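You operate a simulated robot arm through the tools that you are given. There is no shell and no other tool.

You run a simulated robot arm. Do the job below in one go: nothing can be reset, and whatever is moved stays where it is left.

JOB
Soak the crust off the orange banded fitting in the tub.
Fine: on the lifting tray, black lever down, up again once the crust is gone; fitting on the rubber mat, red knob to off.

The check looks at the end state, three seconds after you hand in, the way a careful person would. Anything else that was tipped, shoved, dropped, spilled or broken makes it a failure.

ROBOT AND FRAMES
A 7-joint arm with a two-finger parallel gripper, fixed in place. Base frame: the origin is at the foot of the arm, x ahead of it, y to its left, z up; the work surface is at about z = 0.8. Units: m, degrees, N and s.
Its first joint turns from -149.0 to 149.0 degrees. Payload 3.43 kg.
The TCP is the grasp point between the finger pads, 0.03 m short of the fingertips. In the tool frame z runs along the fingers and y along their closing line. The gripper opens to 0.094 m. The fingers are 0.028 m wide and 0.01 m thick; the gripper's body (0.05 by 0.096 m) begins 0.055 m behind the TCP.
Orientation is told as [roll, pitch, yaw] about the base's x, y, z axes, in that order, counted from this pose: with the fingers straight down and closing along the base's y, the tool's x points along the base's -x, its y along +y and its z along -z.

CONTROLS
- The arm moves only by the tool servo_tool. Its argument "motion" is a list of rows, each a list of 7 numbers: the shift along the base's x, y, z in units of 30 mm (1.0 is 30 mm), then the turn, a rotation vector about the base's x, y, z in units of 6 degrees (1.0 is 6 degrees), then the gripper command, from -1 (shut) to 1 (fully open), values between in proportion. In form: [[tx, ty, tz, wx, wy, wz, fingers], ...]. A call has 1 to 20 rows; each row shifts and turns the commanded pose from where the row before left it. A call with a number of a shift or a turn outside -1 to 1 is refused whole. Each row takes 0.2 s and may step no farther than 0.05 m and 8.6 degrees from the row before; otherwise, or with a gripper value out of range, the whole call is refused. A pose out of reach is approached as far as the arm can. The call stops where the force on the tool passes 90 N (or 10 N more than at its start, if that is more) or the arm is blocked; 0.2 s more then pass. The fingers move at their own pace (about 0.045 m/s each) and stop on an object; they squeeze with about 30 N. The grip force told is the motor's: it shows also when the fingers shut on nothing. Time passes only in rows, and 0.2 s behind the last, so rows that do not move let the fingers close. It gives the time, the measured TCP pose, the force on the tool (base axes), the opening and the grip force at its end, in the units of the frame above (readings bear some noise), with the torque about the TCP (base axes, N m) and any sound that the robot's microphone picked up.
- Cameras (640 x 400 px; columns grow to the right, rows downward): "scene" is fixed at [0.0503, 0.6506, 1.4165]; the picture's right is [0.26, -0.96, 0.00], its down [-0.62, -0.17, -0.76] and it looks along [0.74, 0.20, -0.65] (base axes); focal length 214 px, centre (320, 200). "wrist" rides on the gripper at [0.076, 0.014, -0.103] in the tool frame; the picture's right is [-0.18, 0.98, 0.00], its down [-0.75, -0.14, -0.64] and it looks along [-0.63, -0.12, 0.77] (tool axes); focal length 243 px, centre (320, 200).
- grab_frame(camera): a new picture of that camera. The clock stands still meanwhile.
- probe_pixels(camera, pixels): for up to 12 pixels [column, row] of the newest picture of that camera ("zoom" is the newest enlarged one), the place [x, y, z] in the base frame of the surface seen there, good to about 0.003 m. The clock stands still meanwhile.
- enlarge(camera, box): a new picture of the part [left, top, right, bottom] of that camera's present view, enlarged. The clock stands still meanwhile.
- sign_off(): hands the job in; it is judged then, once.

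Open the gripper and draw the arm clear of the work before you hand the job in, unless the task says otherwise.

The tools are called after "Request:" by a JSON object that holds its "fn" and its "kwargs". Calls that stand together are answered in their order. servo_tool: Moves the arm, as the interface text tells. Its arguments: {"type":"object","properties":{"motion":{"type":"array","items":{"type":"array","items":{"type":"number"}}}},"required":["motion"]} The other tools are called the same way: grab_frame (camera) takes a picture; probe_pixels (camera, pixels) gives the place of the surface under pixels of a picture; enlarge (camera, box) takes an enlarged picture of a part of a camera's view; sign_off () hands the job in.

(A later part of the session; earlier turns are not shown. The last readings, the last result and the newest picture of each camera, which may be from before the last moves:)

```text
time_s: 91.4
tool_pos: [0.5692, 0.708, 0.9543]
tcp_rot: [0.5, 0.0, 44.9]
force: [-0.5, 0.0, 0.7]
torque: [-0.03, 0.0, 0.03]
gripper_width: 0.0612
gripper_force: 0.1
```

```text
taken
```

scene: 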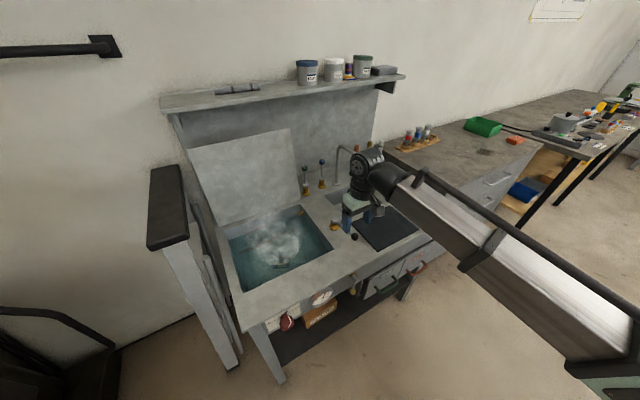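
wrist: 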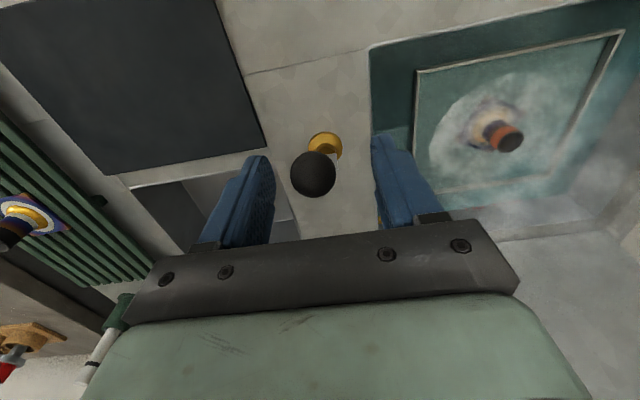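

The ball is at (313,174), ~4 mm toward +u of the finger centre. I shift, close, and continue the arc to vertical.

Request:
{"fn": "servo_tool", "kwargs": {"motion": [[0.08, -0.08, 0, 0, 0, 0, 0.2], [0, 0, 0, 0, 0, 0, -0.3], [0, 0, 0, 0, 0, 0, -1], [0, 0, 0, 0, 0, 0, -1], [0, 0, 0, 0, 0, 0, -1]]}}

Request:
{"fn": "servo_tool", "kwargs": {"motion": [[0.17, 0.175, 0.11, 0, 0, 0, -1], [0.17, 0.175, 0.1, 0, 0, 0, -1], [0.18, 0.185, 0.08, 0, 0, 0, -1], [0.18, 0.185, 0.07, 0, 0, 0, -1], [0, 0, 0, 0, 0, 0, -1]]}}

Request:
{"fn": "grab_frame", "kwargs": {"camera": "wrist"}}

```text
time_s: 92.6
tool_pos: [0.5705, 0.7056, 0.9532]
tcp_rot: [0.5, 0.1, 44.9]
force: [-1.2, -0.3, -1.4]
torque: [0.16, -0.16, 0.03]
gripper_width: 0.0254
gripper_force: 44.5
```

```text
time_s: 93.8
tool_pos: [0.5917, 0.7261, 0.965]
tcp_rot: [0.5, 0.2, 44.8]
force: [-7.8, -13.7, 0.6]
torque: [-1.06, 0.97, 0.06]
gripper_width: 0.0251
gripper_force: 44.8
```

```text
taken
```

wrist: 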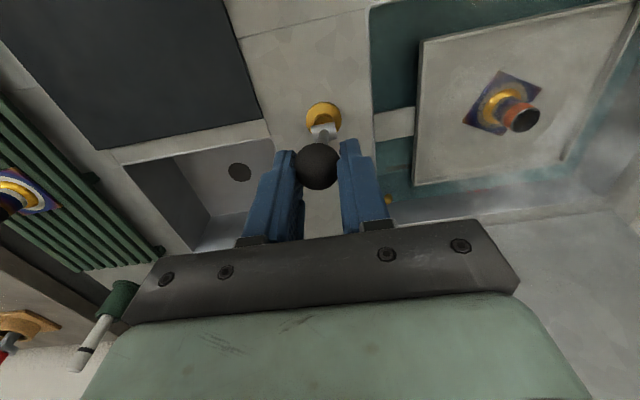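

The tray is at the surface again. I finish the last ~2 cm to the lever's original upright position.

Request:
{"fn": "servo_tool", "kwargs": {"motion": [[0.16, 0.165, 0.06, 0, 0, 0, -1], [0.16, 0.165, 0.05, 0, 0, 0, -1], [0.16, 0.165, 0.04, 0, 0, 0, -1], [0, 0, 0, 0, 0, 0, -1]]}}

Request:
{"fn": "servo_tool", "kwargs": {"motion": [[0.12, 0.12, 0.02, 0, 0, 0, -1], [0.1, 0.1, 0.01, 0, 0, 0, -1], [0, 0, 0, 0, 0, 0, -1]]}}

Request:
{"fn": "grab_frame", "kwargs": {"camera": "wrist"}}

Request:
{"fn": "enlarge", "kwargs": {"camera": "scene", "box": [220, 160, 400, 290]}}

Request:
{"fn": "enlarge", "kwargs": {"camera": "scene", "box": [262, 225, 297, 255]}}

```text
time_s: 94.8
tool_pos: [0.6077, 0.7419, 0.9712]
tcp_rot: [0.4, 0.2, 44.8]
force: [-3.0, -18.1, -4.9]
torque: [-1.03, 0.85, 0.09]
gripper_width: 0.0254
gripper_force: 44.8
```

```text
time_s: 95.6
tool_pos: [0.6124, 0.7466, 0.9712]
tcp_rot: [0.4, 0.2, 44.8]
force: [2.1, -22.0, -8.8]
torque: [-0.96, 0.8, 0.15]
gripper_width: 0.0253
gripper_force: 45.7
```

```text
taken
```

wrist: 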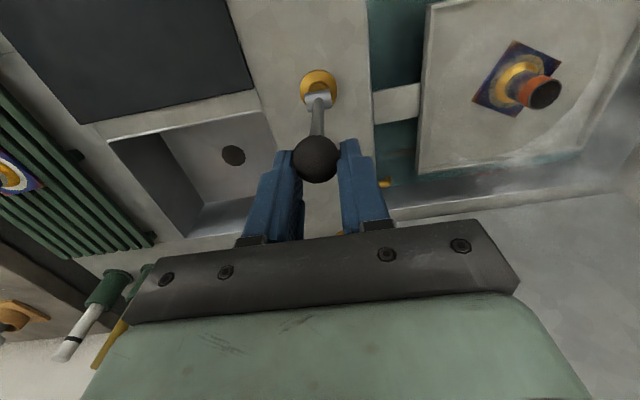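

```text
3.08 times, centred on (310, 225) of scene
```

zoom: 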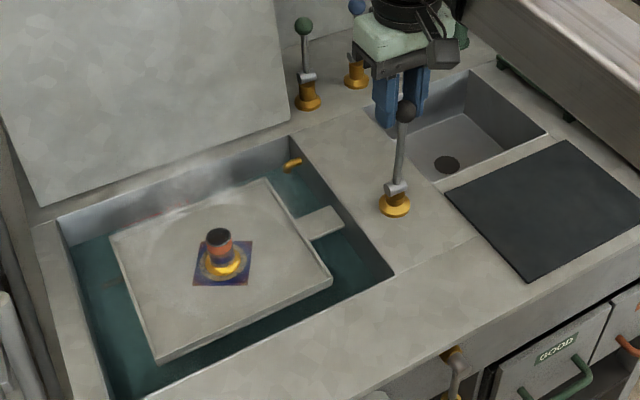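

```text
13.33 times, centred on (280, 240) of scene
```

zoom: 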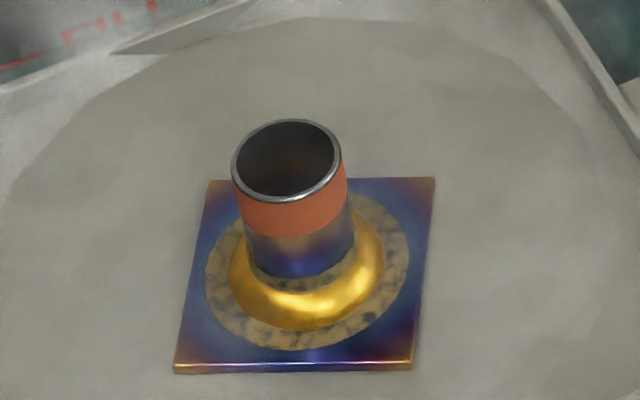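

The raised fitting still shows a speckled tan ring at (300,330) and a speckled band above the bead, so crust remains. I'll lower it again: first recentre the fingers on the ball and regrip.

Request:
{"fn": "servo_tool", "kwargs": {"motion": [[0, 0, 0, 0, 0, 0, -0.2], [0, 0, 0, 0, 0, 0, 0.3], [-0.09, -0.19, 0, 0, 0, 0, 0.3], [0, 0, 0, 0, 0, 0, 0.3]]}}

Request:
{"fn": "grab_frame", "kwargs": {"camera": "wrist"}}

```text
time_s: 96.6
tool_pos: [0.6108, 0.7426, 0.9718]
tcp_rot: [0.5, 0.0, 44.9]
force: [0.1, -0.4, 1.4]
torque: [0.0, 0.01, 0.03]
gripper_width: 0.0611
gripper_force: 0.0
```

```text
taken
```

wrist: 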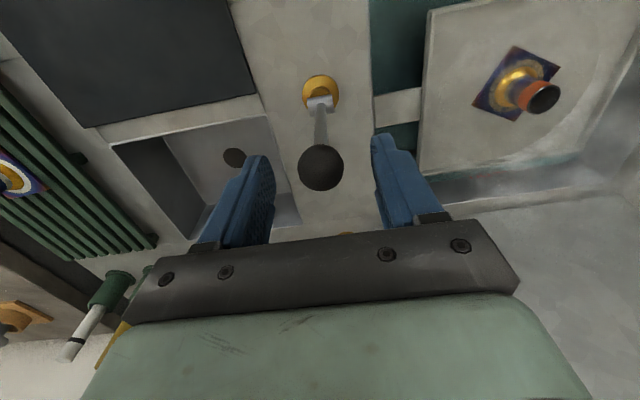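

Ball is centred at (320,168). I also take a close look at the fitting in this wrist view before gripping.

Request:
{"fn": "enlarge", "kwargs": {"camera": "wrist", "box": [460, 35, 580, 130]}}

Request:
{"fn": "servo_tool", "kwargs": {"motion": [[0, 0, 0, 0, 0, 0, -0.3], [0, 0, 0, 0, 0, 0, -1], [0, 0, 0, 0, 0, 0, -1], [0, 0, 0, 0, 0, 0, -1]]}}

```text
4.21 times, centred on (520, 82) of wrist
```

zoom: 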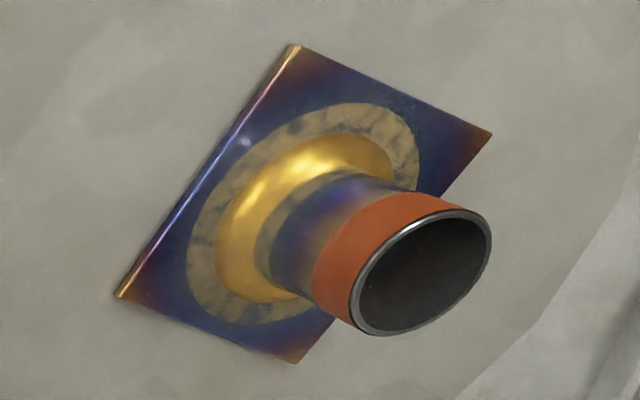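

```text
time_s: 97.6
tool_pos: [0.6096, 0.7443, 0.9707]
tcp_rot: [0.6, 0.0, 45.0]
force: [-8.0, 7.9, -0.5]
torque: [0.24, -0.1, -0.04]
gripper_width: 0.0257
gripper_force: 45.0
```

The tan ring is patchy: partly dissolved. I lower the lever again along the refined arc, first half.

Request:
{"fn": "servo_tool", "kwargs": {"motion": [[-0.125, -0.075, -0.005, 0, 0, 0, -1], [-0.096, -0.1, -0.005, 0, 0, 0, -1], [-0.19, -0.2, -0.034, 0, 0, 0, -1], [-0.19, -0.2, -0.044, 0, 0, 0, -1], [-0.184, -0.194, -0.07, 0, 0, 0, -1], [-0.184, -0.194, -0.083, 0, 0, 0, -1], [-0.175, -0.184, -0.105, 0, 0, 0, -1], [-0.175, -0.184, -0.12, 0, 0, 0, -1], [0, 0, 0, 0, 0, 0, -1]]}}

Request:
{"fn": "grab_frame", "kwargs": {"camera": "wrist"}}

```text
time_s: 99.6
tool_pos: [0.5688, 0.7034, 0.9558]
tcp_rot: [0.4, -0.1, 45.0]
force: [-6.4, 19.4, -0.8]
torque: [1.16, -0.81, 0.0]
gripper_width: 0.0255
gripper_force: 44.9
```

```text
taken
```

wrist: 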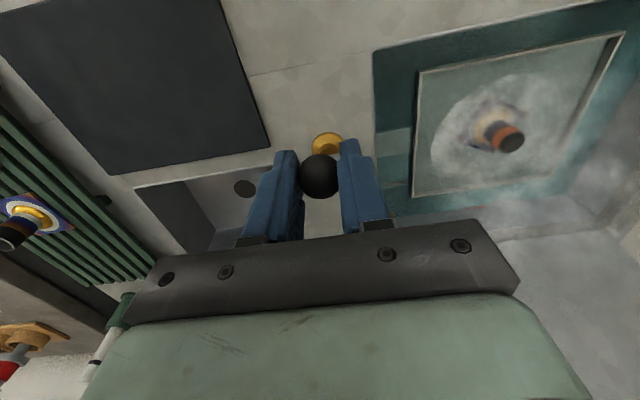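

Ball is well held at (319,176). I correct ~1.5 mm sideways and continue to about 60°.

Request:
{"fn": "servo_tool", "kwargs": {"motion": [[-0.035, 0.035, 0, 0, 0, 0, -1], [-0.167, -0.167, -0.14, 0, 0, 0, -1], [-0.167, -0.167, -0.154, 0, 0, 0, -1], [-0.15, -0.15, -0.172, 0, 0, 0, -1], [-0.15, -0.15, -0.185, 0, 0, 0, -1], [-0.132, -0.132, -0.2, 0, 0, 0, -1], [-0.132, -0.132, -0.213, 0, 0, 0, -1], [-0.11, -0.11, -0.225, 0, 0, 0, -1], [-0.11, -0.11, -0.236, 0, 0, 0, -1], [0, 0, 0, 0, 0, 0, -1]]}}

Request:
{"fn": "grab_frame", "kwargs": {"camera": "wrist"}}

```text
time_s: 101.8
tool_pos: [0.5363, 0.6694, 0.9109]
tcp_rot: [0.5, 0.2, 44.8]
force: [-6.9, 11.2, 8.3]
torque: [1.0, -0.91, 0.06]
gripper_width: 0.0256
gripper_force: 45.0
```

```text
taken
```

wrist: 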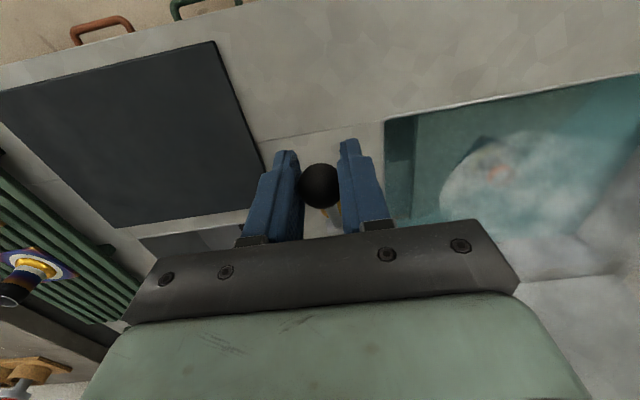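

Good progress with the tray under water again. I take the last part to the stop.

Request:
{"fn": "servo_tool", "kwargs": {"motion": [[-0.095, -0.085, -0.245, 0, 0, 0, -1], [-0.095, -0.085, -0.255, 0, 0, 0, -1], [-0.06, -0.06, -0.26, 0, 0, 0, -1], [-0.06, -0.06, -0.2, 0, 0, 0, -1], [0, 0, 0, 0, 0, 0, -1]]}}

Request:
{"fn": "grab_frame", "kwargs": {"camera": "wrist"}}

```text
time_s: 103.0
tool_pos: [0.527, 0.6606, 0.8828]
tcp_rot: [0.5, -0.1, 45.0]
force: [-11.3, 7.8, 8.7]
torque: [0.95, -0.87, 0.03]
gripper_width: 0.0253
gripper_force: 45.3
```

```text
taken
```

wrist: 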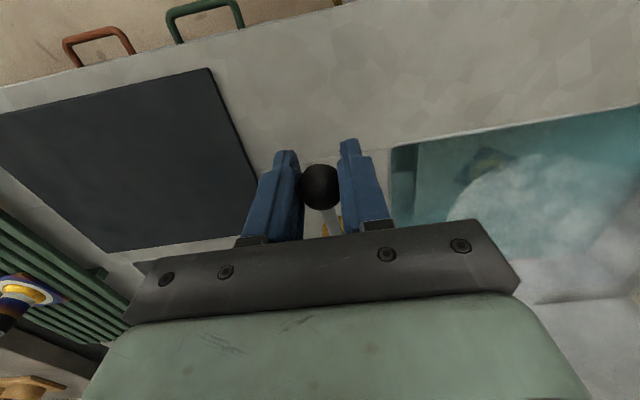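

No stop felt yet. I continue down about 12 mm more.

Request:
{"fn": "servo_tool", "kwargs": {"motion": [[-0.045, -0.035, -0.2, 0, 0, 0, -1], [-0.03, -0.02, -0.2, 0, 0, 0, -1], [0, 0, 0, 0, 0, 0, -1]]}}

Request:
{"fn": "servo_tool", "kwargs": {"motion": [[0, 0, -0.1, 0, 0, 0, -1], [0, 0, 0, 0, 0, 0, -1]]}}

Request:
{"fn": "grab_frame", "kwargs": {"camera": "wrist"}}

```text
time_s: 103.8
tool_pos: [0.5254, 0.6602, 0.8695]
tcp_rot: [0.4, -0.1, 44.7]
force: [-3.3, -0.1, 15.4]
torque: [0.43, -0.57, 0.0]
gripper_width: 0.0255
gripper_force: 45.4
```

```text
time_s: 104.4
tool_pos: [0.5247, 0.659, 0.8664]
tcp_rot: [0.4, -0.1, 44.9]
force: [4.1, -4.3, 39.1]
torque: [0.05, -0.11, -0.02]
gripper_width: 0.0256
gripper_force: 45.1
```

```text
taken
```

wrist: 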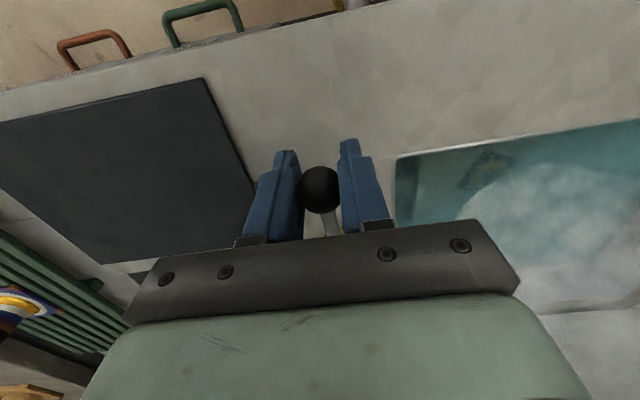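

The lever is at its stop (39 N). I relax the press by 3 mm, keep hold of the ball and wait for the soak, checking through the scene zoom.

Request:
{"fn": "servo_tool", "kwargs": {"motion": [[0, 0, 0.1, 0, 0, 0, -1], [0, 0, 0, 0, 0, 0, -1], [0, 0, 0, 0, 0, 0, -1], [0, 0, 0, 0, 0, 0, -1], [0, 0, 0, 0, 0, 0, -1], [0, 0, 0, 0, 0, 0, -1], [0, 0, 0, 0, 0, 0, -1], [0, 0, 0, 0, 0, 0, -1], [0, 0, 0, 0, 0, 0, -1], [0, 0, 0, 0, 0, 0, -1], [0, 0, 0, 0, 0, 0, -1], [0, 0, 0, 0, 0, 0, -1], [0, 0, 0, 0, 0, 0, -1], [0, 0, 0, 0, 0, 0, -1], [0, 0, 0, 0, 0, 0, -1], [0, 0, 0, 0, 0, 0, -1], [0, 0, 0, 0, 0, 0, -1], [0, 0, 0, 0, 0, 0, -1], [0, 0, 0, 0, 0, 0, -1], [0, 0, 0, 0, 0, 0, -1]]}}

Request:
{"fn": "enlarge", "kwargs": {"camera": "scene", "box": [268, 250, 296, 272]}}

Request:
{"fn": "enlarge", "kwargs": {"camera": "wrist", "box": [450, 140, 550, 210]}}

```text
time_s: 108.6
tool_pos: [0.5257, 0.6591, 0.8694]
tcp_rot: [0.6, 0.0, 44.7]
force: [10.4, -14.0, -5.7]
torque: [-0.29, 0.26, -0.04]
gripper_width: 0.0253
gripper_force: 44.8
```

```text
16.00 times, centred on (282, 261) of scene
```

zoom: 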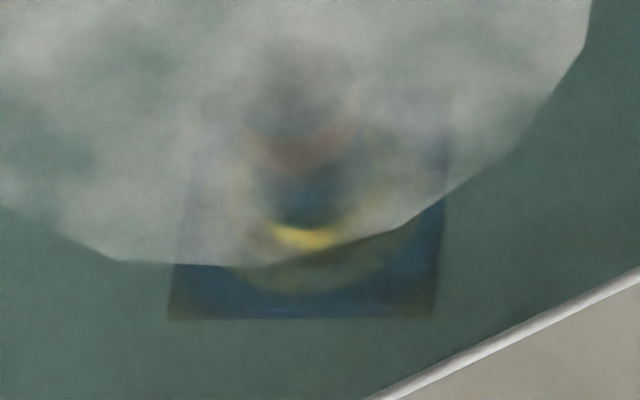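

```text
5.71 times, centred on (500, 175) of wrist
```

zoom: 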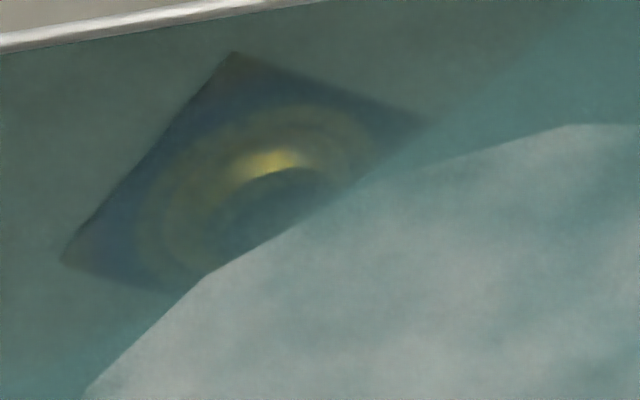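

This wrist view shows the ring nicely, still olive around the bead. I wait ~16 s more and compare this view.

Request:
{"fn": "servo_tool", "kwargs": {"motion": [[0, 0, 0, 0, 0, 0, -1], [0, 0, 0, 0, 0, 0, -1], [0, 0, 0, 0, 0, 0, -1], [0, 0, 0, 0, 0, 0, -1], [0, 0, 0, 0, 0, 0, -1], [0, 0, 0, 0, 0, 0, -1], [0, 0, 0, 0, 0, 0, -1], [0, 0, 0, 0, 0, 0, -1], [0, 0, 0, 0, 0, 0, -1], [0, 0, 0, 0, 0, 0, -1], [0, 0, 0, 0, 0, 0, -1], [0, 0, 0, 0, 0, 0, -1], [0, 0, 0, 0, 0, 0, -1], [0, 0, 0, 0, 0, 0, -1], [0, 0, 0, 0, 0, 0, -1], [0, 0, 0, 0, 0, 0, -1], [0, 0, 0, 0, 0, 0, -1], [0, 0, 0, 0, 0, 0, -1], [0, 0, 0, 0, 0, 0, -1], [0, 0, 0, 0, 0, 0, -1]]}}

Request:
{"fn": "servo_tool", "kwargs": {"motion": [[0, 0, 0, 0, 0, 0, -1], [0, 0, 0, 0, 0, 0, -1], [0, 0, 0, 0, 0, 0, -1], [0, 0, 0, 0, 0, 0, -1], [0, 0, 0, 0, 0, 0, -1], [0, 0, 0, 0, 0, 0, -1], [0, 0, 0, 0, 0, 0, -1], [0, 0, 0, 0, 0, 0, -1], [0, 0, 0, 0, 0, 0, -1], [0, 0, 0, 0, 0, 0, -1], [0, 0, 0, 0, 0, 0, -1], [0, 0, 0, 0, 0, 0, -1], [0, 0, 0, 0, 0, 0, -1], [0, 0, 0, 0, 0, 0, -1], [0, 0, 0, 0, 0, 0, -1], [0, 0, 0, 0, 0, 0, -1], [0, 0, 0, 0, 0, 0, -1], [0, 0, 0, 0, 0, 0, -1], [0, 0, 0, 0, 0, 0, -1], [0, 0, 0, 0, 0, 0, -1]]}}

Request:
{"fn": "servo_tool", "kwargs": {"motion": [[0, 0, 0, 0, 0, 0, -1], [0, 0, 0, 0, 0, 0, -1], [0, 0, 0, 0, 0, 0, -1], [0, 0, 0, 0, 0, 0, -1], [0, 0, 0, 0, 0, 0, -1], [0, 0, 0, 0, 0, 0, -1], [0, 0, 0, 0, 0, 0, -1], [0, 0, 0, 0, 0, 0, -1], [0, 0, 0, 0, 0, 0, -1], [0, 0, 0, 0, 0, 0, -1], [0, 0, 0, 0, 0, 0, -1], [0, 0, 0, 0, 0, 0, -1], [0, 0, 0, 0, 0, 0, -1], [0, 0, 0, 0, 0, 0, -1], [0, 0, 0, 0, 0, 0, -1], [0, 0, 0, 0, 0, 0, -1], [0, 0, 0, 0, 0, 0, -1], [0, 0, 0, 0, 0, 0, -1], [0, 0, 0, 0, 0, 0, -1], [0, 0, 0, 0, 0, 0, -1]]}}

Request:
{"fn": "servo_tool", "kwargs": {"motion": [[0, 0, 0, 0, 0, 0, -1], [0, 0, 0, 0, 0, 0, -1], [0, 0, 0, 0, 0, 0, -1], [0, 0, 0, 0, 0, 0, -1], [0, 0, 0, 0, 0, 0, -1], [0, 0, 0, 0, 0, 0, -1], [0, 0, 0, 0, 0, 0, -1], [0, 0, 0, 0, 0, 0, -1], [0, 0, 0, 0, 0, 0, -1], [0, 0, 0, 0, 0, 0, -1], [0, 0, 0, 0, 0, 0, -1], [0, 0, 0, 0, 0, 0, -1], [0, 0, 0, 0, 0, 0, -1], [0, 0, 0, 0, 0, 0, -1], [0, 0, 0, 0, 0, 0, -1], [0, 0, 0, 0, 0, 0, -1], [0, 0, 0, 0, 0, 0, -1], [0, 0, 0, 0, 0, 0, -1], [0, 0, 0, 0, 0, 0, -1], [0, 0, 0, 0, 0, 0, -1]]}}

Request:
{"fn": "enlarge", "kwargs": {"camera": "wrist", "box": [450, 140, 550, 210]}}

```text
time_s: 112.8
tool_pos: [0.5247, 0.66, 0.87]
tcp_rot: [0.5, 0.0, 44.7]
force: [14.0, -9.5, -1.2]
torque: [0.22, -0.23, -0.01]
gripper_width: 0.0251
gripper_force: 44.8
```

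```text
time_s: 117.0
tool_pos: [0.5243, 0.6597, 0.8694]
tcp_rot: [0.5, 0.1, 44.7]
force: [13.1, -8.3, -4.0]
torque: [-0.03, 0.02, -0.03]
gripper_width: 0.0254
gripper_force: 45.1
```

```text
time_s: 121.2
tool_pos: [0.524, 0.6601, 0.8695]
tcp_rot: [0.5, 0.1, 44.8]
force: [12.7, -11.1, -3.6]
torque: [-0.05, 0.05, -0.05]
gripper_width: 0.0252
gripper_force: 45.1
```

```text
time_s: 125.4
tool_pos: [0.5249, 0.6596, 0.8698]
tcp_rot: [0.5, 0.1, 44.7]
force: [12.0, -11.3, -3.9]
torque: [0.01, 0.02, -0.02]
gripper_width: 0.0254
gripper_force: 44.9
```

```text
5.71 times, centred on (500, 175) of wrist
```

zoom: 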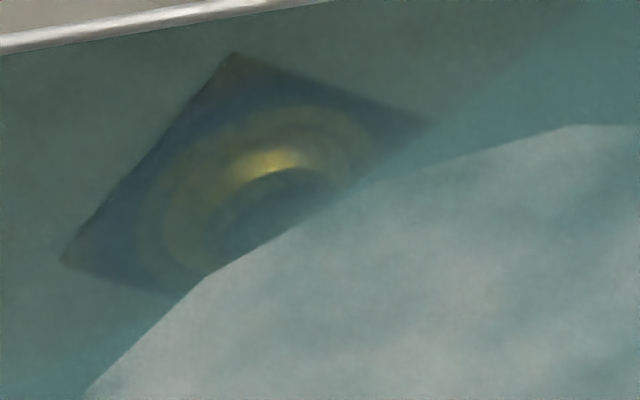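

The ring has faded a bit more but is still visible. I keep soaking ~32 s more.

Request:
{"fn": "servo_tool", "kwargs": {"motion": [[0, 0, 0, 0, 0, 0, -1], [0, 0, 0, 0, 0, 0, -1], [0, 0, 0, 0, 0, 0, -1], [0, 0, 0, 0, 0, 0, -1], [0, 0, 0, 0, 0, 0, -1], [0, 0, 0, 0, 0, 0, -1], [0, 0, 0, 0, 0, 0, -1], [0, 0, 0, 0, 0, 0, -1], [0, 0, 0, 0, 0, 0, -1], [0, 0, 0, 0, 0, 0, -1], [0, 0, 0, 0, 0, 0, -1], [0, 0, 0, 0, 0, 0, -1], [0, 0, 0, 0, 0, 0, -1], [0, 0, 0, 0, 0, 0, -1], [0, 0, 0, 0, 0, 0, -1], [0, 0, 0, 0, 0, 0, -1], [0, 0, 0, 0, 0, 0, -1], [0, 0, 0, 0, 0, 0, -1], [0, 0, 0, 0, 0, 0, -1], [0, 0, 0, 0, 0, 0, -1]]}}

Request:
{"fn": "servo_tool", "kwargs": {"motion": [[0, 0, 0, 0, 0, 0, -1], [0, 0, 0, 0, 0, 0, -1], [0, 0, 0, 0, 0, 0, -1], [0, 0, 0, 0, 0, 0, -1], [0, 0, 0, 0, 0, 0, -1], [0, 0, 0, 0, 0, 0, -1], [0, 0, 0, 0, 0, 0, -1], [0, 0, 0, 0, 0, 0, -1], [0, 0, 0, 0, 0, 0, -1], [0, 0, 0, 0, 0, 0, -1], [0, 0, 0, 0, 0, 0, -1], [0, 0, 0, 0, 0, 0, -1], [0, 0, 0, 0, 0, 0, -1], [0, 0, 0, 0, 0, 0, -1], [0, 0, 0, 0, 0, 0, -1], [0, 0, 0, 0, 0, 0, -1], [0, 0, 0, 0, 0, 0, -1], [0, 0, 0, 0, 0, 0, -1], [0, 0, 0, 0, 0, 0, -1], [0, 0, 0, 0, 0, 0, -1]]}}

Request:
{"fn": "servo_tool", "kwargs": {"motion": [[0, 0, 0, 0, 0, 0, -1], [0, 0, 0, 0, 0, 0, -1], [0, 0, 0, 0, 0, 0, -1], [0, 0, 0, 0, 0, 0, -1], [0, 0, 0, 0, 0, 0, -1], [0, 0, 0, 0, 0, 0, -1], [0, 0, 0, 0, 0, 0, -1], [0, 0, 0, 0, 0, 0, -1], [0, 0, 0, 0, 0, 0, -1], [0, 0, 0, 0, 0, 0, -1], [0, 0, 0, 0, 0, 0, -1], [0, 0, 0, 0, 0, 0, -1], [0, 0, 0, 0, 0, 0, -1], [0, 0, 0, 0, 0, 0, -1], [0, 0, 0, 0, 0, 0, -1], [0, 0, 0, 0, 0, 0, -1], [0, 0, 0, 0, 0, 0, -1], [0, 0, 0, 0, 0, 0, -1], [0, 0, 0, 0, 0, 0, -1], [0, 0, 0, 0, 0, 0, -1]]}}

Request:
{"fn": "servo_tool", "kwargs": {"motion": [[0, 0, 0, 0, 0, 0, -1], [0, 0, 0, 0, 0, 0, -1], [0, 0, 0, 0, 0, 0, -1], [0, 0, 0, 0, 0, 0, -1], [0, 0, 0, 0, 0, 0, -1], [0, 0, 0, 0, 0, 0, -1], [0, 0, 0, 0, 0, 0, -1], [0, 0, 0, 0, 0, 0, -1], [0, 0, 0, 0, 0, 0, -1], [0, 0, 0, 0, 0, 0, -1], [0, 0, 0, 0, 0, 0, -1], [0, 0, 0, 0, 0, 0, -1], [0, 0, 0, 0, 0, 0, -1], [0, 0, 0, 0, 0, 0, -1], [0, 0, 0, 0, 0, 0, -1], [0, 0, 0, 0, 0, 0, -1], [0, 0, 0, 0, 0, 0, -1], [0, 0, 0, 0, 0, 0, -1], [0, 0, 0, 0, 0, 0, -1], [0, 0, 0, 0, 0, 0, -1]]}}

Request:
{"fn": "servo_tool", "kwargs": {"motion": [[0, 0, 0, 0, 0, 0, -1], [0, 0, 0, 0, 0, 0, -1], [0, 0, 0, 0, 0, 0, -1], [0, 0, 0, 0, 0, 0, -1], [0, 0, 0, 0, 0, 0, -1], [0, 0, 0, 0, 0, 0, -1], [0, 0, 0, 0, 0, 0, -1], [0, 0, 0, 0, 0, 0, -1], [0, 0, 0, 0, 0, 0, -1], [0, 0, 0, 0, 0, 0, -1], [0, 0, 0, 0, 0, 0, -1], [0, 0, 0, 0, 0, 0, -1], [0, 0, 0, 0, 0, 0, -1], [0, 0, 0, 0, 0, 0, -1], [0, 0, 0, 0, 0, 0, -1], [0, 0, 0, 0, 0, 0, -1], [0, 0, 0, 0, 0, 0, -1], [0, 0, 0, 0, 0, 0, -1], [0, 0, 0, 0, 0, 0, -1], [0, 0, 0, 0, 0, 0, -1]]}}

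Request:
{"fn": "servo_tool", "kwargs": {"motion": [[0, 0, 0, 0, 0, 0, -1], [0, 0, 0, 0, 0, 0, -1], [0, 0, 0, 0, 0, 0, -1], [0, 0, 0, 0, 0, 0, -1], [0, 0, 0, 0, 0, 0, -1], [0, 0, 0, 0, 0, 0, -1], [0, 0, 0, 0, 0, 0, -1], [0, 0, 0, 0, 0, 0, -1], [0, 0, 0, 0, 0, 0, -1], [0, 0, 0, 0, 0, 0, -1], [0, 0, 0, 0, 0, 0, -1], [0, 0, 0, 0, 0, 0, -1], [0, 0, 0, 0, 0, 0, -1], [0, 0, 0, 0, 0, 0, -1], [0, 0, 0, 0, 0, 0, -1], [0, 0, 0, 0, 0, 0, -1], [0, 0, 0, 0, 0, 0, -1], [0, 0, 0, 0, 0, 0, -1], [0, 0, 0, 0, 0, 0, -1], [0, 0, 0, 0, 0, 0, -1]]}}

Request:
{"fn": "enlarge", "kwargs": {"camera": "wrist", "box": [450, 140, 550, 210]}}

Request:
{"fn": "enlarge", "kwargs": {"camera": "scene", "box": [308, 284, 338, 306]}}

```text
time_s: 129.6
tool_pos: [0.5248, 0.6588, 0.8688]
tcp_rot: [0.5, 0.1, 44.8]
force: [12.7, -10.0, -4.1]
torque: [0.02, -0.01, -0.07]
gripper_width: 0.0253
gripper_force: 45.4
```

```text
time_s: 133.8
tool_pos: [0.5247, 0.6592, 0.8708]
tcp_rot: [0.5, 0.0, 44.8]
force: [12.2, -10.7, -4.0]
torque: [0.02, -0.03, -0.04]
gripper_width: 0.0252
gripper_force: 44.8
```

```text
time_s: 138.0
tool_pos: [0.5263, 0.6592, 0.8695]
tcp_rot: [0.5, 0.1, 44.8]
force: [12.3, -11.1, -4.4]
torque: [-0.01, 0.01, -0.02]
gripper_width: 0.0254
gripper_force: 44.6
```

```text
time_s: 142.2
tool_pos: [0.5249, 0.6609, 0.8701]
tcp_rot: [0.5, 0.1, 44.8]
force: [12.8, -10.6, -3.5]
torque: [-0.01, -0.01, -0.06]
gripper_width: 0.0256
gripper_force: 45.1
```

```text
time_s: 146.4
tool_pos: [0.5241, 0.66, 0.8696]
tcp_rot: [0.4, 0.0, 44.8]
force: [12.6, -11.7, -3.8]
torque: [0.02, -0.02, -0.07]
gripper_width: 0.0254
gripper_force: 44.9
```

```text
time_s: 150.6
tool_pos: [0.524, 0.6593, 0.8692]
tcp_rot: [0.5, 0.2, 44.7]
force: [13.2, -12.0, -3.3]
torque: [0.01, -0.02, -0.01]
gripper_width: 0.0253
gripper_force: 45.0
```

```text
5.71 times, centred on (500, 175) of wrist
```

zoom: 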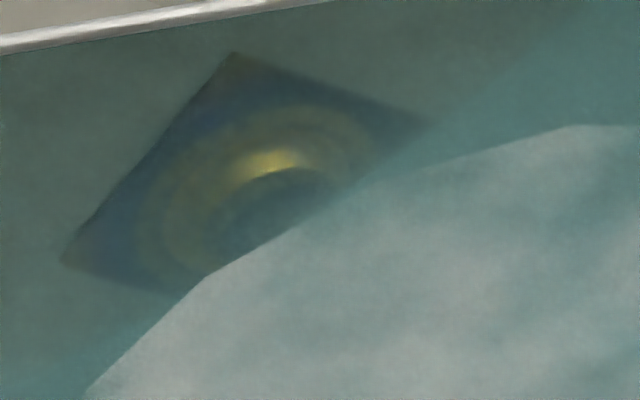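

```text
16.00 times, centred on (323, 295) of scene
```

zoom: 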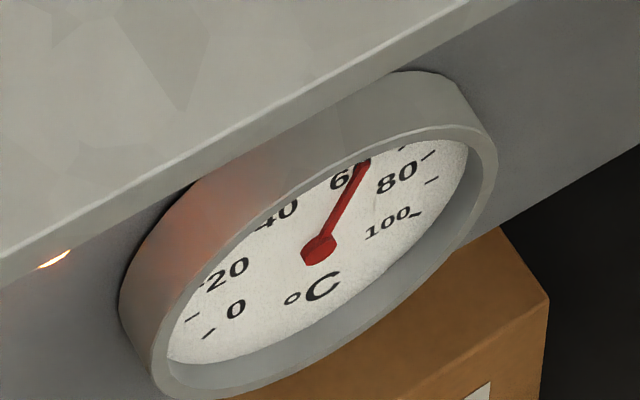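

The ring looks unchanged since t=125, so I can't judge through the water. I raise the tray again for a clear look, starting with the first part of the arc.

Request:
{"fn": "servo_tool", "kwargs": {"motion": [[0.035, -0.035, 0, 0, 0, 0, -1], [0.061, 0.061, 0.262, 0, 0, 0, -1], [0.061, 0.061, 0.265, 0, 0, 0, -1], [0.086, 0.086, 0.25, 0, 0, 0, -1], [0.086, 0.086, 0.25, 0, 0, 0, -1], [0.105, 0.115, 0.23, 0, 0, 0, -1], [0.105, 0.115, 0.23, 0, 0, 0, -1], [0.125, 0.135, 0.207, 0, 0, 0, -1], [0.125, 0.135, 0.207, 0, 0, 0, -1], [0, 0, 0, 0, 0, 0, -1]]}}

Request:
{"fn": "grab_frame", "kwargs": {"camera": "wrist"}}

```text
time_s: 152.8
tool_pos: [0.5487, 0.6815, 0.927]
tcp_rot: [0.5, 0.2, 44.7]
force: [-3.9, -9.2, -9.3]
torque: [-0.94, 0.94, 0.07]
gripper_width: 0.0253
gripper_force: 44.6
```

```text
taken
```

wrist: 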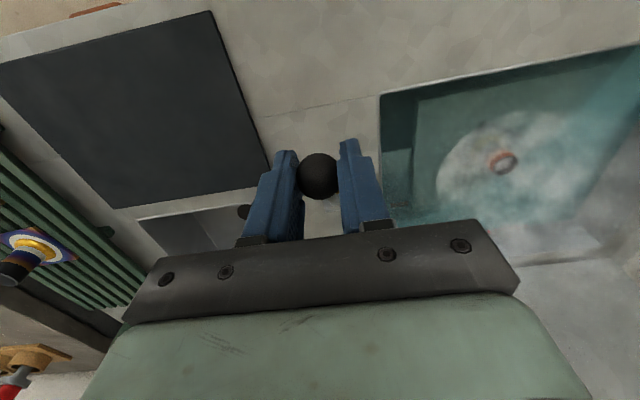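

The ball stays well held at (318,176). I continue up to around 12°.

Request:
{"fn": "servo_tool", "kwargs": {"motion": [[0.147, 0.155, 0.18, 0, 0, 0, -1], [0.147, 0.155, 0.18, 0, 0, 0, -1], [0.163, 0.17, 0.15, 0, 0, 0, -1], [0.163, 0.17, 0.147, 0, 0, 0, -1], [0.176, 0.184, 0.117, 0, 0, 0, -1], [0.176, 0.184, 0.113, 0, 0, 0, -1], [0, 0, 0, 0, 0, 0, -1]]}}

Request:
{"fn": "grab_frame", "kwargs": {"camera": "wrist"}}

```text
time_s: 154.4
tool_pos: [0.5765, 0.7121, 0.9562]
tcp_rot: [0.5, 0.2, 44.9]
force: [-13.0, -20.7, 19.4]
torque: [-1.04, 1.03, 0.08]
gripper_width: 0.0255
gripper_force: 45.5
```

```text
taken
```

wrist: 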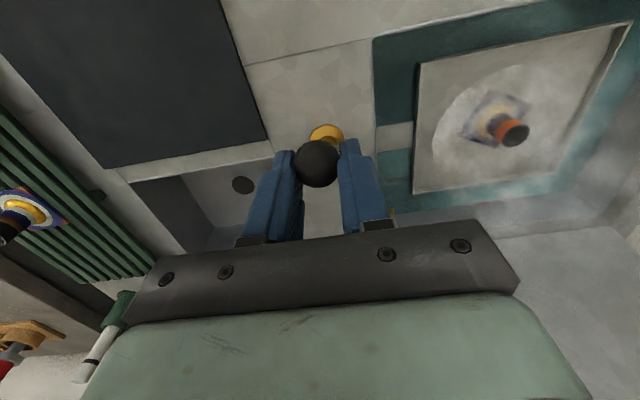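

Ball is at (316,163) with +19 N vertical; I add a bit of height and bring the lever the rest of the way to upright.

Request:
{"fn": "servo_tool", "kwargs": {"motion": [[0, 0, 0.1, 0, 0, 0, -1], [0.17, 0.17, 0.1, 0, 0, 0, -1], [0.17, 0.17, 0.09, 0, 0, 0, -1], [0.18, 0.18, 0.06, 0, 0, 0, -1], [0.18, 0.18, 0.05, 0, 0, 0, -1], [0.18, 0.18, 0.02, 0, 0, 0, -1], [0.16, 0.16, 0.01, 0, 0, 0, -1], [0, 0, 0, 0, 0, 0, -1]]}}

Request:
{"fn": "grab_frame", "kwargs": {"camera": "wrist"}}

Request:
{"fn": "enlarge", "kwargs": {"camera": "wrist", "box": [460, 35, 580, 130]}}

Request:
{"fn": "enlarge", "kwargs": {"camera": "scene", "box": [262, 225, 297, 255]}}

```text
time_s: 156.2
tool_pos: [0.6082, 0.7447, 0.9682]
tcp_rot: [0.4, 0.1, 44.8]
force: [3.6, -21.6, 13.7]
torque: [-1.08, 0.73, 0.24]
gripper_width: 0.0252
gripper_force: 45.2
```

```text
taken
```

wrist: 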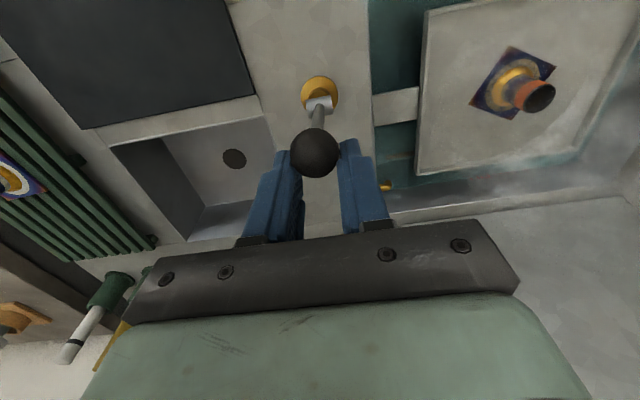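

```text
4.21 times, centred on (520, 82) of wrist
```

zoom: 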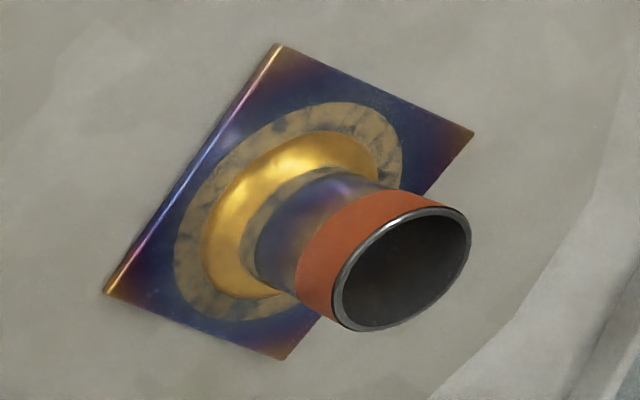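

```text
13.33 times, centred on (280, 240) of scene
```

zoom: 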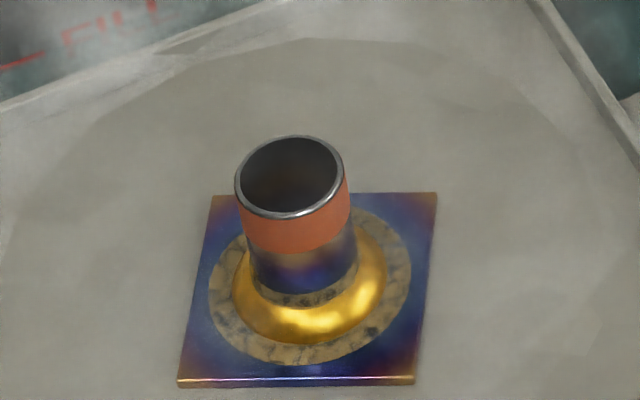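

The ring is now tan with dark blue patches, so it is dissolving but not gone. I take tight reference zooms before soaking again.

Request:
{"fn": "enlarge", "kwargs": {"camera": "scene", "box": [270, 238, 290, 255]}}

Request:
{"fn": "enlarge", "kwargs": {"camera": "wrist", "box": [475, 45, 560, 115]}}

Request:
{"fn": "enlarge", "kwargs": {"camera": "scene", "box": [395, 170, 440, 215]}}

```text
16.00 times, centred on (280, 246) of scene
```

zoom: 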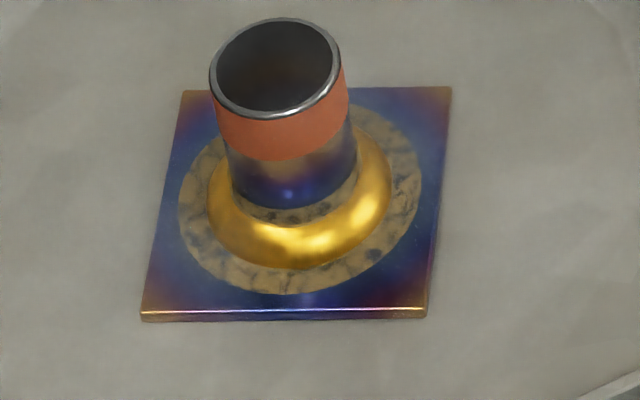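

```text
5.71 times, centred on (518, 80) of wrist
```

zoom: 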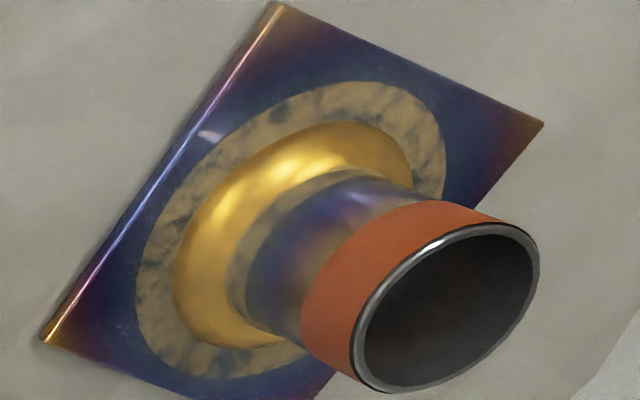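

```text
8.89 times, centred on (418, 192) of scene
```

zoom: 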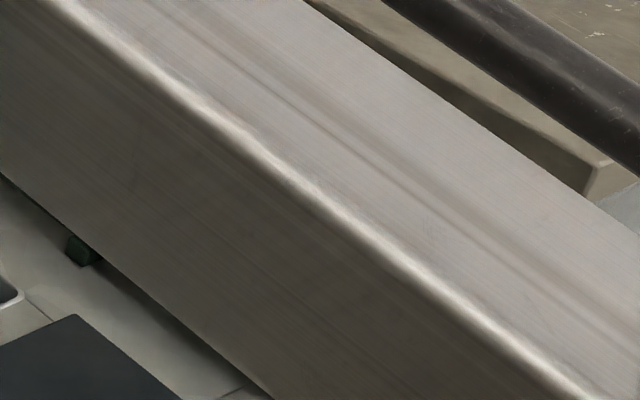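

There's little change from the earlier look, so it needs considerably longer. I regrip the ball (now ~16 mm ahead of the TCP toward the front) and lower again.

Request:
{"fn": "servo_tool", "kwargs": {"motion": [[0, 0, 0, 0, 0, 0, -0.2], [0, 0, 0, 0, 0, 0, 0.3], [-0.19, -0.19, 0.04, 0, 0, 0, 0.3], [-0.19, -0.19, 0.02, 0, 0, 0, 0.3], [0, 0, 0, 0, 0, 0, 0.3]]}}

Request:
{"fn": "grab_frame", "kwargs": {"camera": "wrist"}}

```text
time_s: 157.4
tool_pos: [0.598, 0.7336, 0.9692]
tcp_rot: [0.4, -0.1, 44.8]
force: [0.1, -0.5, 0.1]
torque: [-0.03, -0.02, -0.01]
gripper_width: 0.0612
gripper_force: 0.2
```

```text
taken
```

wrist: 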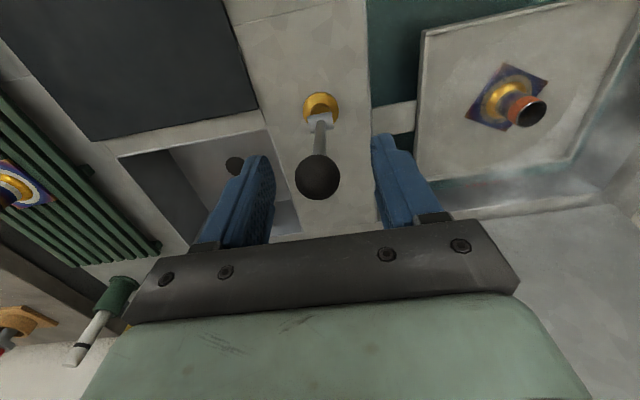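

Ball centred at (318,177). I close and lower along the arc in two calls.

Request:
{"fn": "servo_tool", "kwargs": {"motion": [[0, 0, 0, 0, 0, 0, -0.3], [0, 0, 0, 0, 0, 0, -1], [0, 0, 0, 0, 0, 0, -1], [0, 0, 0, 0, 0, 0, -1], [-0.1935, -0.1935, -0.049, 0, 0, 0, -1], [-0.189, -0.189, -0.07, 0, 0, 0, -1], [-0.189, -0.189, -0.083, 0, 0, 0, -1], [-0.18, -0.18, -0.105, 0, 0, 0, -1], [-0.18, -0.18, -0.12, 0, 0, 0, -1], [-0.167, -0.167, -0.14, 0, 0, 0, -1], [-0.167, -0.167, -0.154, 0, 0, 0, -1], [0, 0, 0, 0, 0, 0, -1]]}}

Request:
{"fn": "servo_tool", "kwargs": {"motion": [[-0.15, -0.15, -0.172, 0, 0, 0, -1], [-0.15, -0.15, -0.185, 0, 0, 0, -1], [-0.132, -0.132, -0.2, 0, 0, 0, -1], [-0.132, -0.132, -0.213, 0, 0, 0, -1], [-0.11, -0.11, -0.225, 0, 0, 0, -1], [-0.11, -0.11, -0.236, 0, 0, 0, -1], [-0.086, -0.086, -0.245, 0, 0, 0, -1], [-0.086, -0.086, -0.255, 0, 0, 0, -1], [0, 0, 0, 0, 0, 0, -1]]}}

Request:
{"fn": "grab_frame", "kwargs": {"camera": "wrist"}}

```text
time_s: 160.0
tool_pos: [0.5598, 0.6929, 0.9463]
tcp_rot: [0.5, 0.1, 44.8]
force: [15.5, -7.2, 7.8]
torque: [0.94, -1.03, -0.14]
gripper_width: 0.0255
gripper_force: 44.6
```

```text
time_s: 162.0
tool_pos: [0.531, 0.6647, 0.8943]
tcp_rot: [0.3, 0.1, 44.8]
force: [12.1, -20.0, 9.7]
torque: [0.78, -0.94, -0.12]
gripper_width: 0.0254
gripper_force: 44.8
```

```text
taken
```

wrist: 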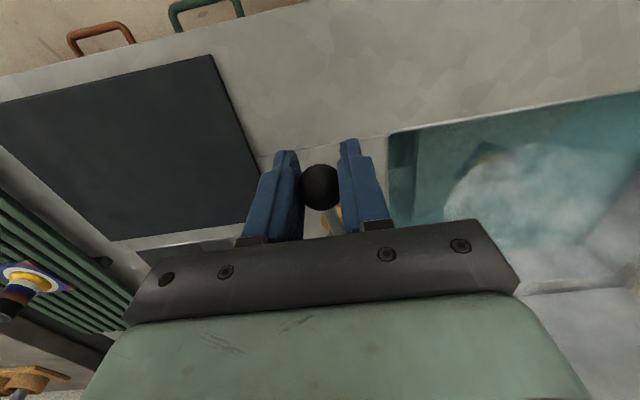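

Going well; I correct 1.5 mm toward +u and go down the last ~25 mm to the stop.

Request:
{"fn": "servo_tool", "kwargs": {"motion": [[0.035, -0.035, 0, 0, 0, 0, -1], [-0.06, -0.06, -0.26, 0, 0, 0, -1], [-0.05, -0.05, -0.26, 0, 0, 0, -1], [-0.03, -0.03, -0.2, 0, 0, 0, -1], [0, 0, -0.1, 0, 0, 0, -1], [0, 0, 0, 0, 0, 0, -1]]}}

Request:
{"fn": "servo_tool", "kwargs": {"motion": [[0, 0, -0.1, 0, 0, 0, -1], [0, 0, 0, 0, 0, 0, -1]]}}

Request:
{"fn": "grab_frame", "kwargs": {"camera": "wrist"}}

```text
time_s: 163.4
tool_pos: [0.5261, 0.659, 0.8702]
tcp_rot: [0.4, 0.1, 44.9]
force: [-5.0, -15.7, 10.8]
torque: [0.82, -0.85, -0.03]
gripper_width: 0.0251
gripper_force: 45.0
```

```text
time_s: 164.0
tool_pos: [0.5245, 0.6597, 0.867]
tcp_rot: [0.5, 0.1, 44.9]
force: [-12.7, -19.4, 23.1]
torque: [-0.03, 0.01, -0.03]
gripper_width: 0.025
gripper_force: 44.7
```

```text
taken
```

wrist: 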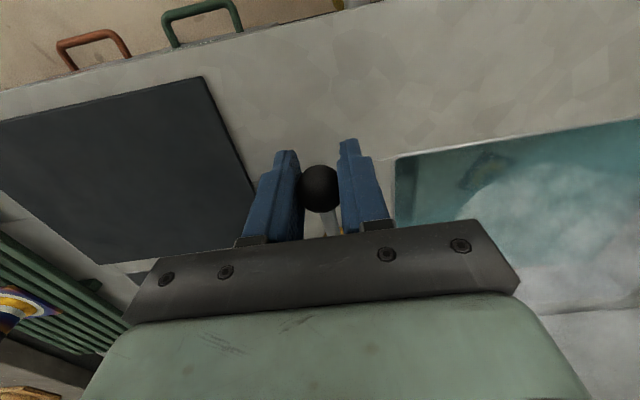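

The lever is at its stop again (force up to 23 N vertical). I relax slightly and let it soak for about 45 s.

Request:
{"fn": "servo_tool", "kwargs": {"motion": [[0, 0, 0.07, 0, 0, 0, -1], [0, 0, 0, 0, 0, 0, -1], [0, 0, 0, 0, 0, 0, -1], [0, 0, 0, 0, 0, 0, -1], [0, 0, 0, 0, 0, 0, -1], [0, 0, 0, 0, 0, 0, -1], [0, 0, 0, 0, 0, 0, -1], [0, 0, 0, 0, 0, 0, -1], [0, 0, 0, 0, 0, 0, -1], [0, 0, 0, 0, 0, 0, -1], [0, 0, 0, 0, 0, 0, -1], [0, 0, 0, 0, 0, 0, -1], [0, 0, 0, 0, 0, 0, -1], [0, 0, 0, 0, 0, 0, -1], [0, 0, 0, 0, 0, 0, -1], [0, 0, 0, 0, 0, 0, -1], [0, 0, 0, 0, 0, 0, -1], [0, 0, 0, 0, 0, 0, -1], [0, 0, 0, 0, 0, 0, -1], [0, 0, 0, 0, 0, 0, -1]]}}

Request:
{"fn": "enlarge", "kwargs": {"camera": "wrist", "box": [450, 140, 550, 210]}}

Request:
{"fn": "servo_tool", "kwargs": {"motion": [[0, 0, 0, 0, 0, 0, -1], [0, 0, 0, 0, 0, 0, -1], [0, 0, 0, 0, 0, 0, -1], [0, 0, 0, 0, 0, 0, -1], [0, 0, 0, 0, 0, 0, -1], [0, 0, 0, 0, 0, 0, -1], [0, 0, 0, 0, 0, 0, -1], [0, 0, 0, 0, 0, 0, -1], [0, 0, 0, 0, 0, 0, -1], [0, 0, 0, 0, 0, 0, -1], [0, 0, 0, 0, 0, 0, -1], [0, 0, 0, 0, 0, 0, -1], [0, 0, 0, 0, 0, 0, -1], [0, 0, 0, 0, 0, 0, -1], [0, 0, 0, 0, 0, 0, -1], [0, 0, 0, 0, 0, 0, -1], [0, 0, 0, 0, 0, 0, -1], [0, 0, 0, 0, 0, 0, -1], [0, 0, 0, 0, 0, 0, -1], [0, 0, 0, 0, 0, 0, -1]]}}

Request:
{"fn": "servo_tool", "kwargs": {"motion": [[0, 0, 0, 0, 0, 0, -1], [0, 0, 0, 0, 0, 0, -1], [0, 0, 0, 0, 0, 0, -1], [0, 0, 0, 0, 0, 0, -1], [0, 0, 0, 0, 0, 0, -1], [0, 0, 0, 0, 0, 0, -1], [0, 0, 0, 0, 0, 0, -1], [0, 0, 0, 0, 0, 0, -1], [0, 0, 0, 0, 0, 0, -1], [0, 0, 0, 0, 0, 0, -1], [0, 0, 0, 0, 0, 0, -1], [0, 0, 0, 0, 0, 0, -1], [0, 0, 0, 0, 0, 0, -1], [0, 0, 0, 0, 0, 0, -1], [0, 0, 0, 0, 0, 0, -1], [0, 0, 0, 0, 0, 0, -1], [0, 0, 0, 0, 0, 0, -1], [0, 0, 0, 0, 0, 0, -1], [0, 0, 0, 0, 0, 0, -1], [0, 0, 0, 0, 0, 0, -1]]}}

Request:
{"fn": "servo_tool", "kwargs": {"motion": [[0, 0, 0, 0, 0, 0, -1], [0, 0, 0, 0, 0, 0, -1], [0, 0, 0, 0, 0, 0, -1], [0, 0, 0, 0, 0, 0, -1], [0, 0, 0, 0, 0, 0, -1], [0, 0, 0, 0, 0, 0, -1], [0, 0, 0, 0, 0, 0, -1], [0, 0, 0, 0, 0, 0, -1], [0, 0, 0, 0, 0, 0, -1], [0, 0, 0, 0, 0, 0, -1], [0, 0, 0, 0, 0, 0, -1], [0, 0, 0, 0, 0, 0, -1], [0, 0, 0, 0, 0, 0, -1], [0, 0, 0, 0, 0, 0, -1], [0, 0, 0, 0, 0, 0, -1], [0, 0, 0, 0, 0, 0, -1], [0, 0, 0, 0, 0, 0, -1], [0, 0, 0, 0, 0, 0, -1], [0, 0, 0, 0, 0, 0, -1], [0, 0, 0, 0, 0, 0, -1]]}}

Request:
{"fn": "servo_tool", "kwargs": {"motion": [[0, 0, 0, 0, 0, 0, -1], [0, 0, 0, 0, 0, 0, -1], [0, 0, 0, 0, 0, 0, -1], [0, 0, 0, 0, 0, 0, -1], [0, 0, 0, 0, 0, 0, -1], [0, 0, 0, 0, 0, 0, -1], [0, 0, 0, 0, 0, 0, -1], [0, 0, 0, 0, 0, 0, -1], [0, 0, 0, 0, 0, 0, -1], [0, 0, 0, 0, 0, 0, -1], [0, 0, 0, 0, 0, 0, -1], [0, 0, 0, 0, 0, 0, -1], [0, 0, 0, 0, 0, 0, -1], [0, 0, 0, 0, 0, 0, -1], [0, 0, 0, 0, 0, 0, -1], [0, 0, 0, 0, 0, 0, -1], [0, 0, 0, 0, 0, 0, -1], [0, 0, 0, 0, 0, 0, -1], [0, 0, 0, 0, 0, 0, -1], [0, 0, 0, 0, 0, 0, -1]]}}

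Request:
{"fn": "servo_tool", "kwargs": {"motion": [[0, 0, 0, 0, 0, 0, -1], [0, 0, 0, 0, 0, 0, -1], [0, 0, 0, 0, 0, 0, -1], [0, 0, 0, 0, 0, 0, -1], [0, 0, 0, 0, 0, 0, -1], [0, 0, 0, 0, 0, 0, -1], [0, 0, 0, 0, 0, 0, -1], [0, 0, 0, 0, 0, 0, -1], [0, 0, 0, 0, 0, 0, -1], [0, 0, 0, 0, 0, 0, -1], [0, 0, 0, 0, 0, 0, -1], [0, 0, 0, 0, 0, 0, -1], [0, 0, 0, 0, 0, 0, -1], [0, 0, 0, 0, 0, 0, -1], [0, 0, 0, 0, 0, 0, -1], [0, 0, 0, 0, 0, 0, -1], [0, 0, 0, 0, 0, 0, -1], [0, 0, 0, 0, 0, 0, -1], [0, 0, 0, 0, 0, 0, -1], [0, 0, 0, 0, 0, 0, -1]]}}

Request:
{"fn": "enlarge", "kwargs": {"camera": "wrist", "box": [450, 140, 550, 210]}}

```text
time_s: 168.2
tool_pos: [0.5249, 0.6608, 0.8696]
tcp_rot: [0.5, 0.2, 44.9]
force: [-22.9, -11.2, 1.1]
torque: [-0.2, 0.23, 0.01]
gripper_width: 0.0254
gripper_force: 44.9
```

```text
5.71 times, centred on (500, 175) of wrist
```

zoom: 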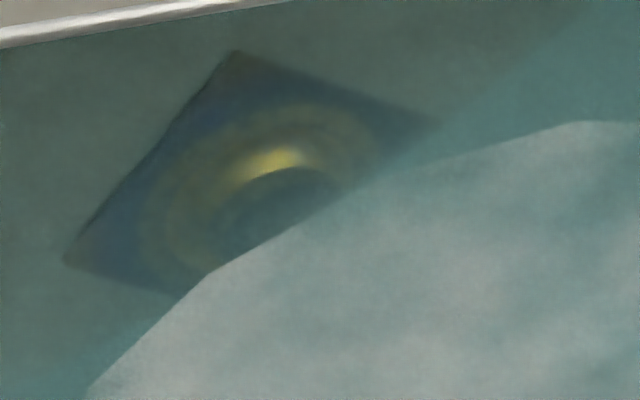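

```text
time_s: 172.4
tool_pos: [0.5268, 0.6599, 0.87]
tcp_rot: [0.5, 0.2, 44.9]
force: [-23.6, -9.5, 2.3]
torque: [-0.05, 0.04, 0.03]
gripper_width: 0.0253
gripper_force: 44.8
```

```text
time_s: 176.6
tool_pos: [0.5262, 0.6609, 0.8695]
tcp_rot: [0.5, 0.1, 44.9]
force: [-21.3, -8.9, 1.6]
torque: [-0.01, 0.04, 0.01]
gripper_width: 0.0253
gripper_force: 44.5
```

```text
time_s: 180.8
tool_pos: [0.5258, 0.661, 0.8697]
tcp_rot: [0.5, 0.2, 44.9]
force: [-20.1, -7.0, 1.5]
torque: [-0.02, 0.01, 0.02]
gripper_width: 0.0253
gripper_force: 44.7
```

```text
time_s: 185.0
tool_pos: [0.5267, 0.6616, 0.8696]
tcp_rot: [0.5, 0.1, 44.9]
force: [-17.2, -4.3, 1.2]
torque: [0.03, -0.02, -0.02]
gripper_width: 0.0253
gripper_force: 45.2
```

```text
time_s: 189.2
tool_pos: [0.5271, 0.6614, 0.8698]
tcp_rot: [0.6, -0.1, 44.9]
force: [-14.8, -1.6, 1.3]
torque: [0.09, -0.11, 0.01]
gripper_width: 0.0253
gripper_force: 45.0
```

```text
5.71 times, centred on (500, 175) of wrist
```

zoom: 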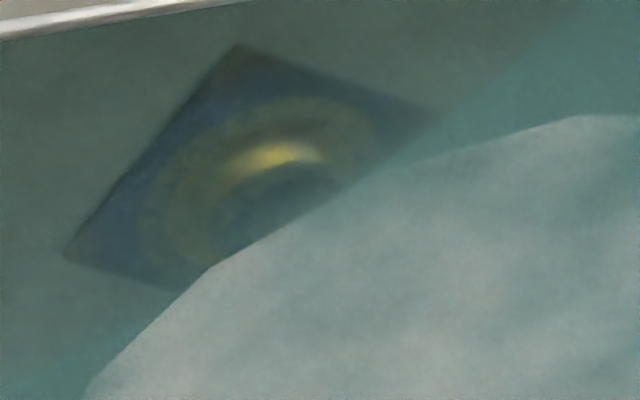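

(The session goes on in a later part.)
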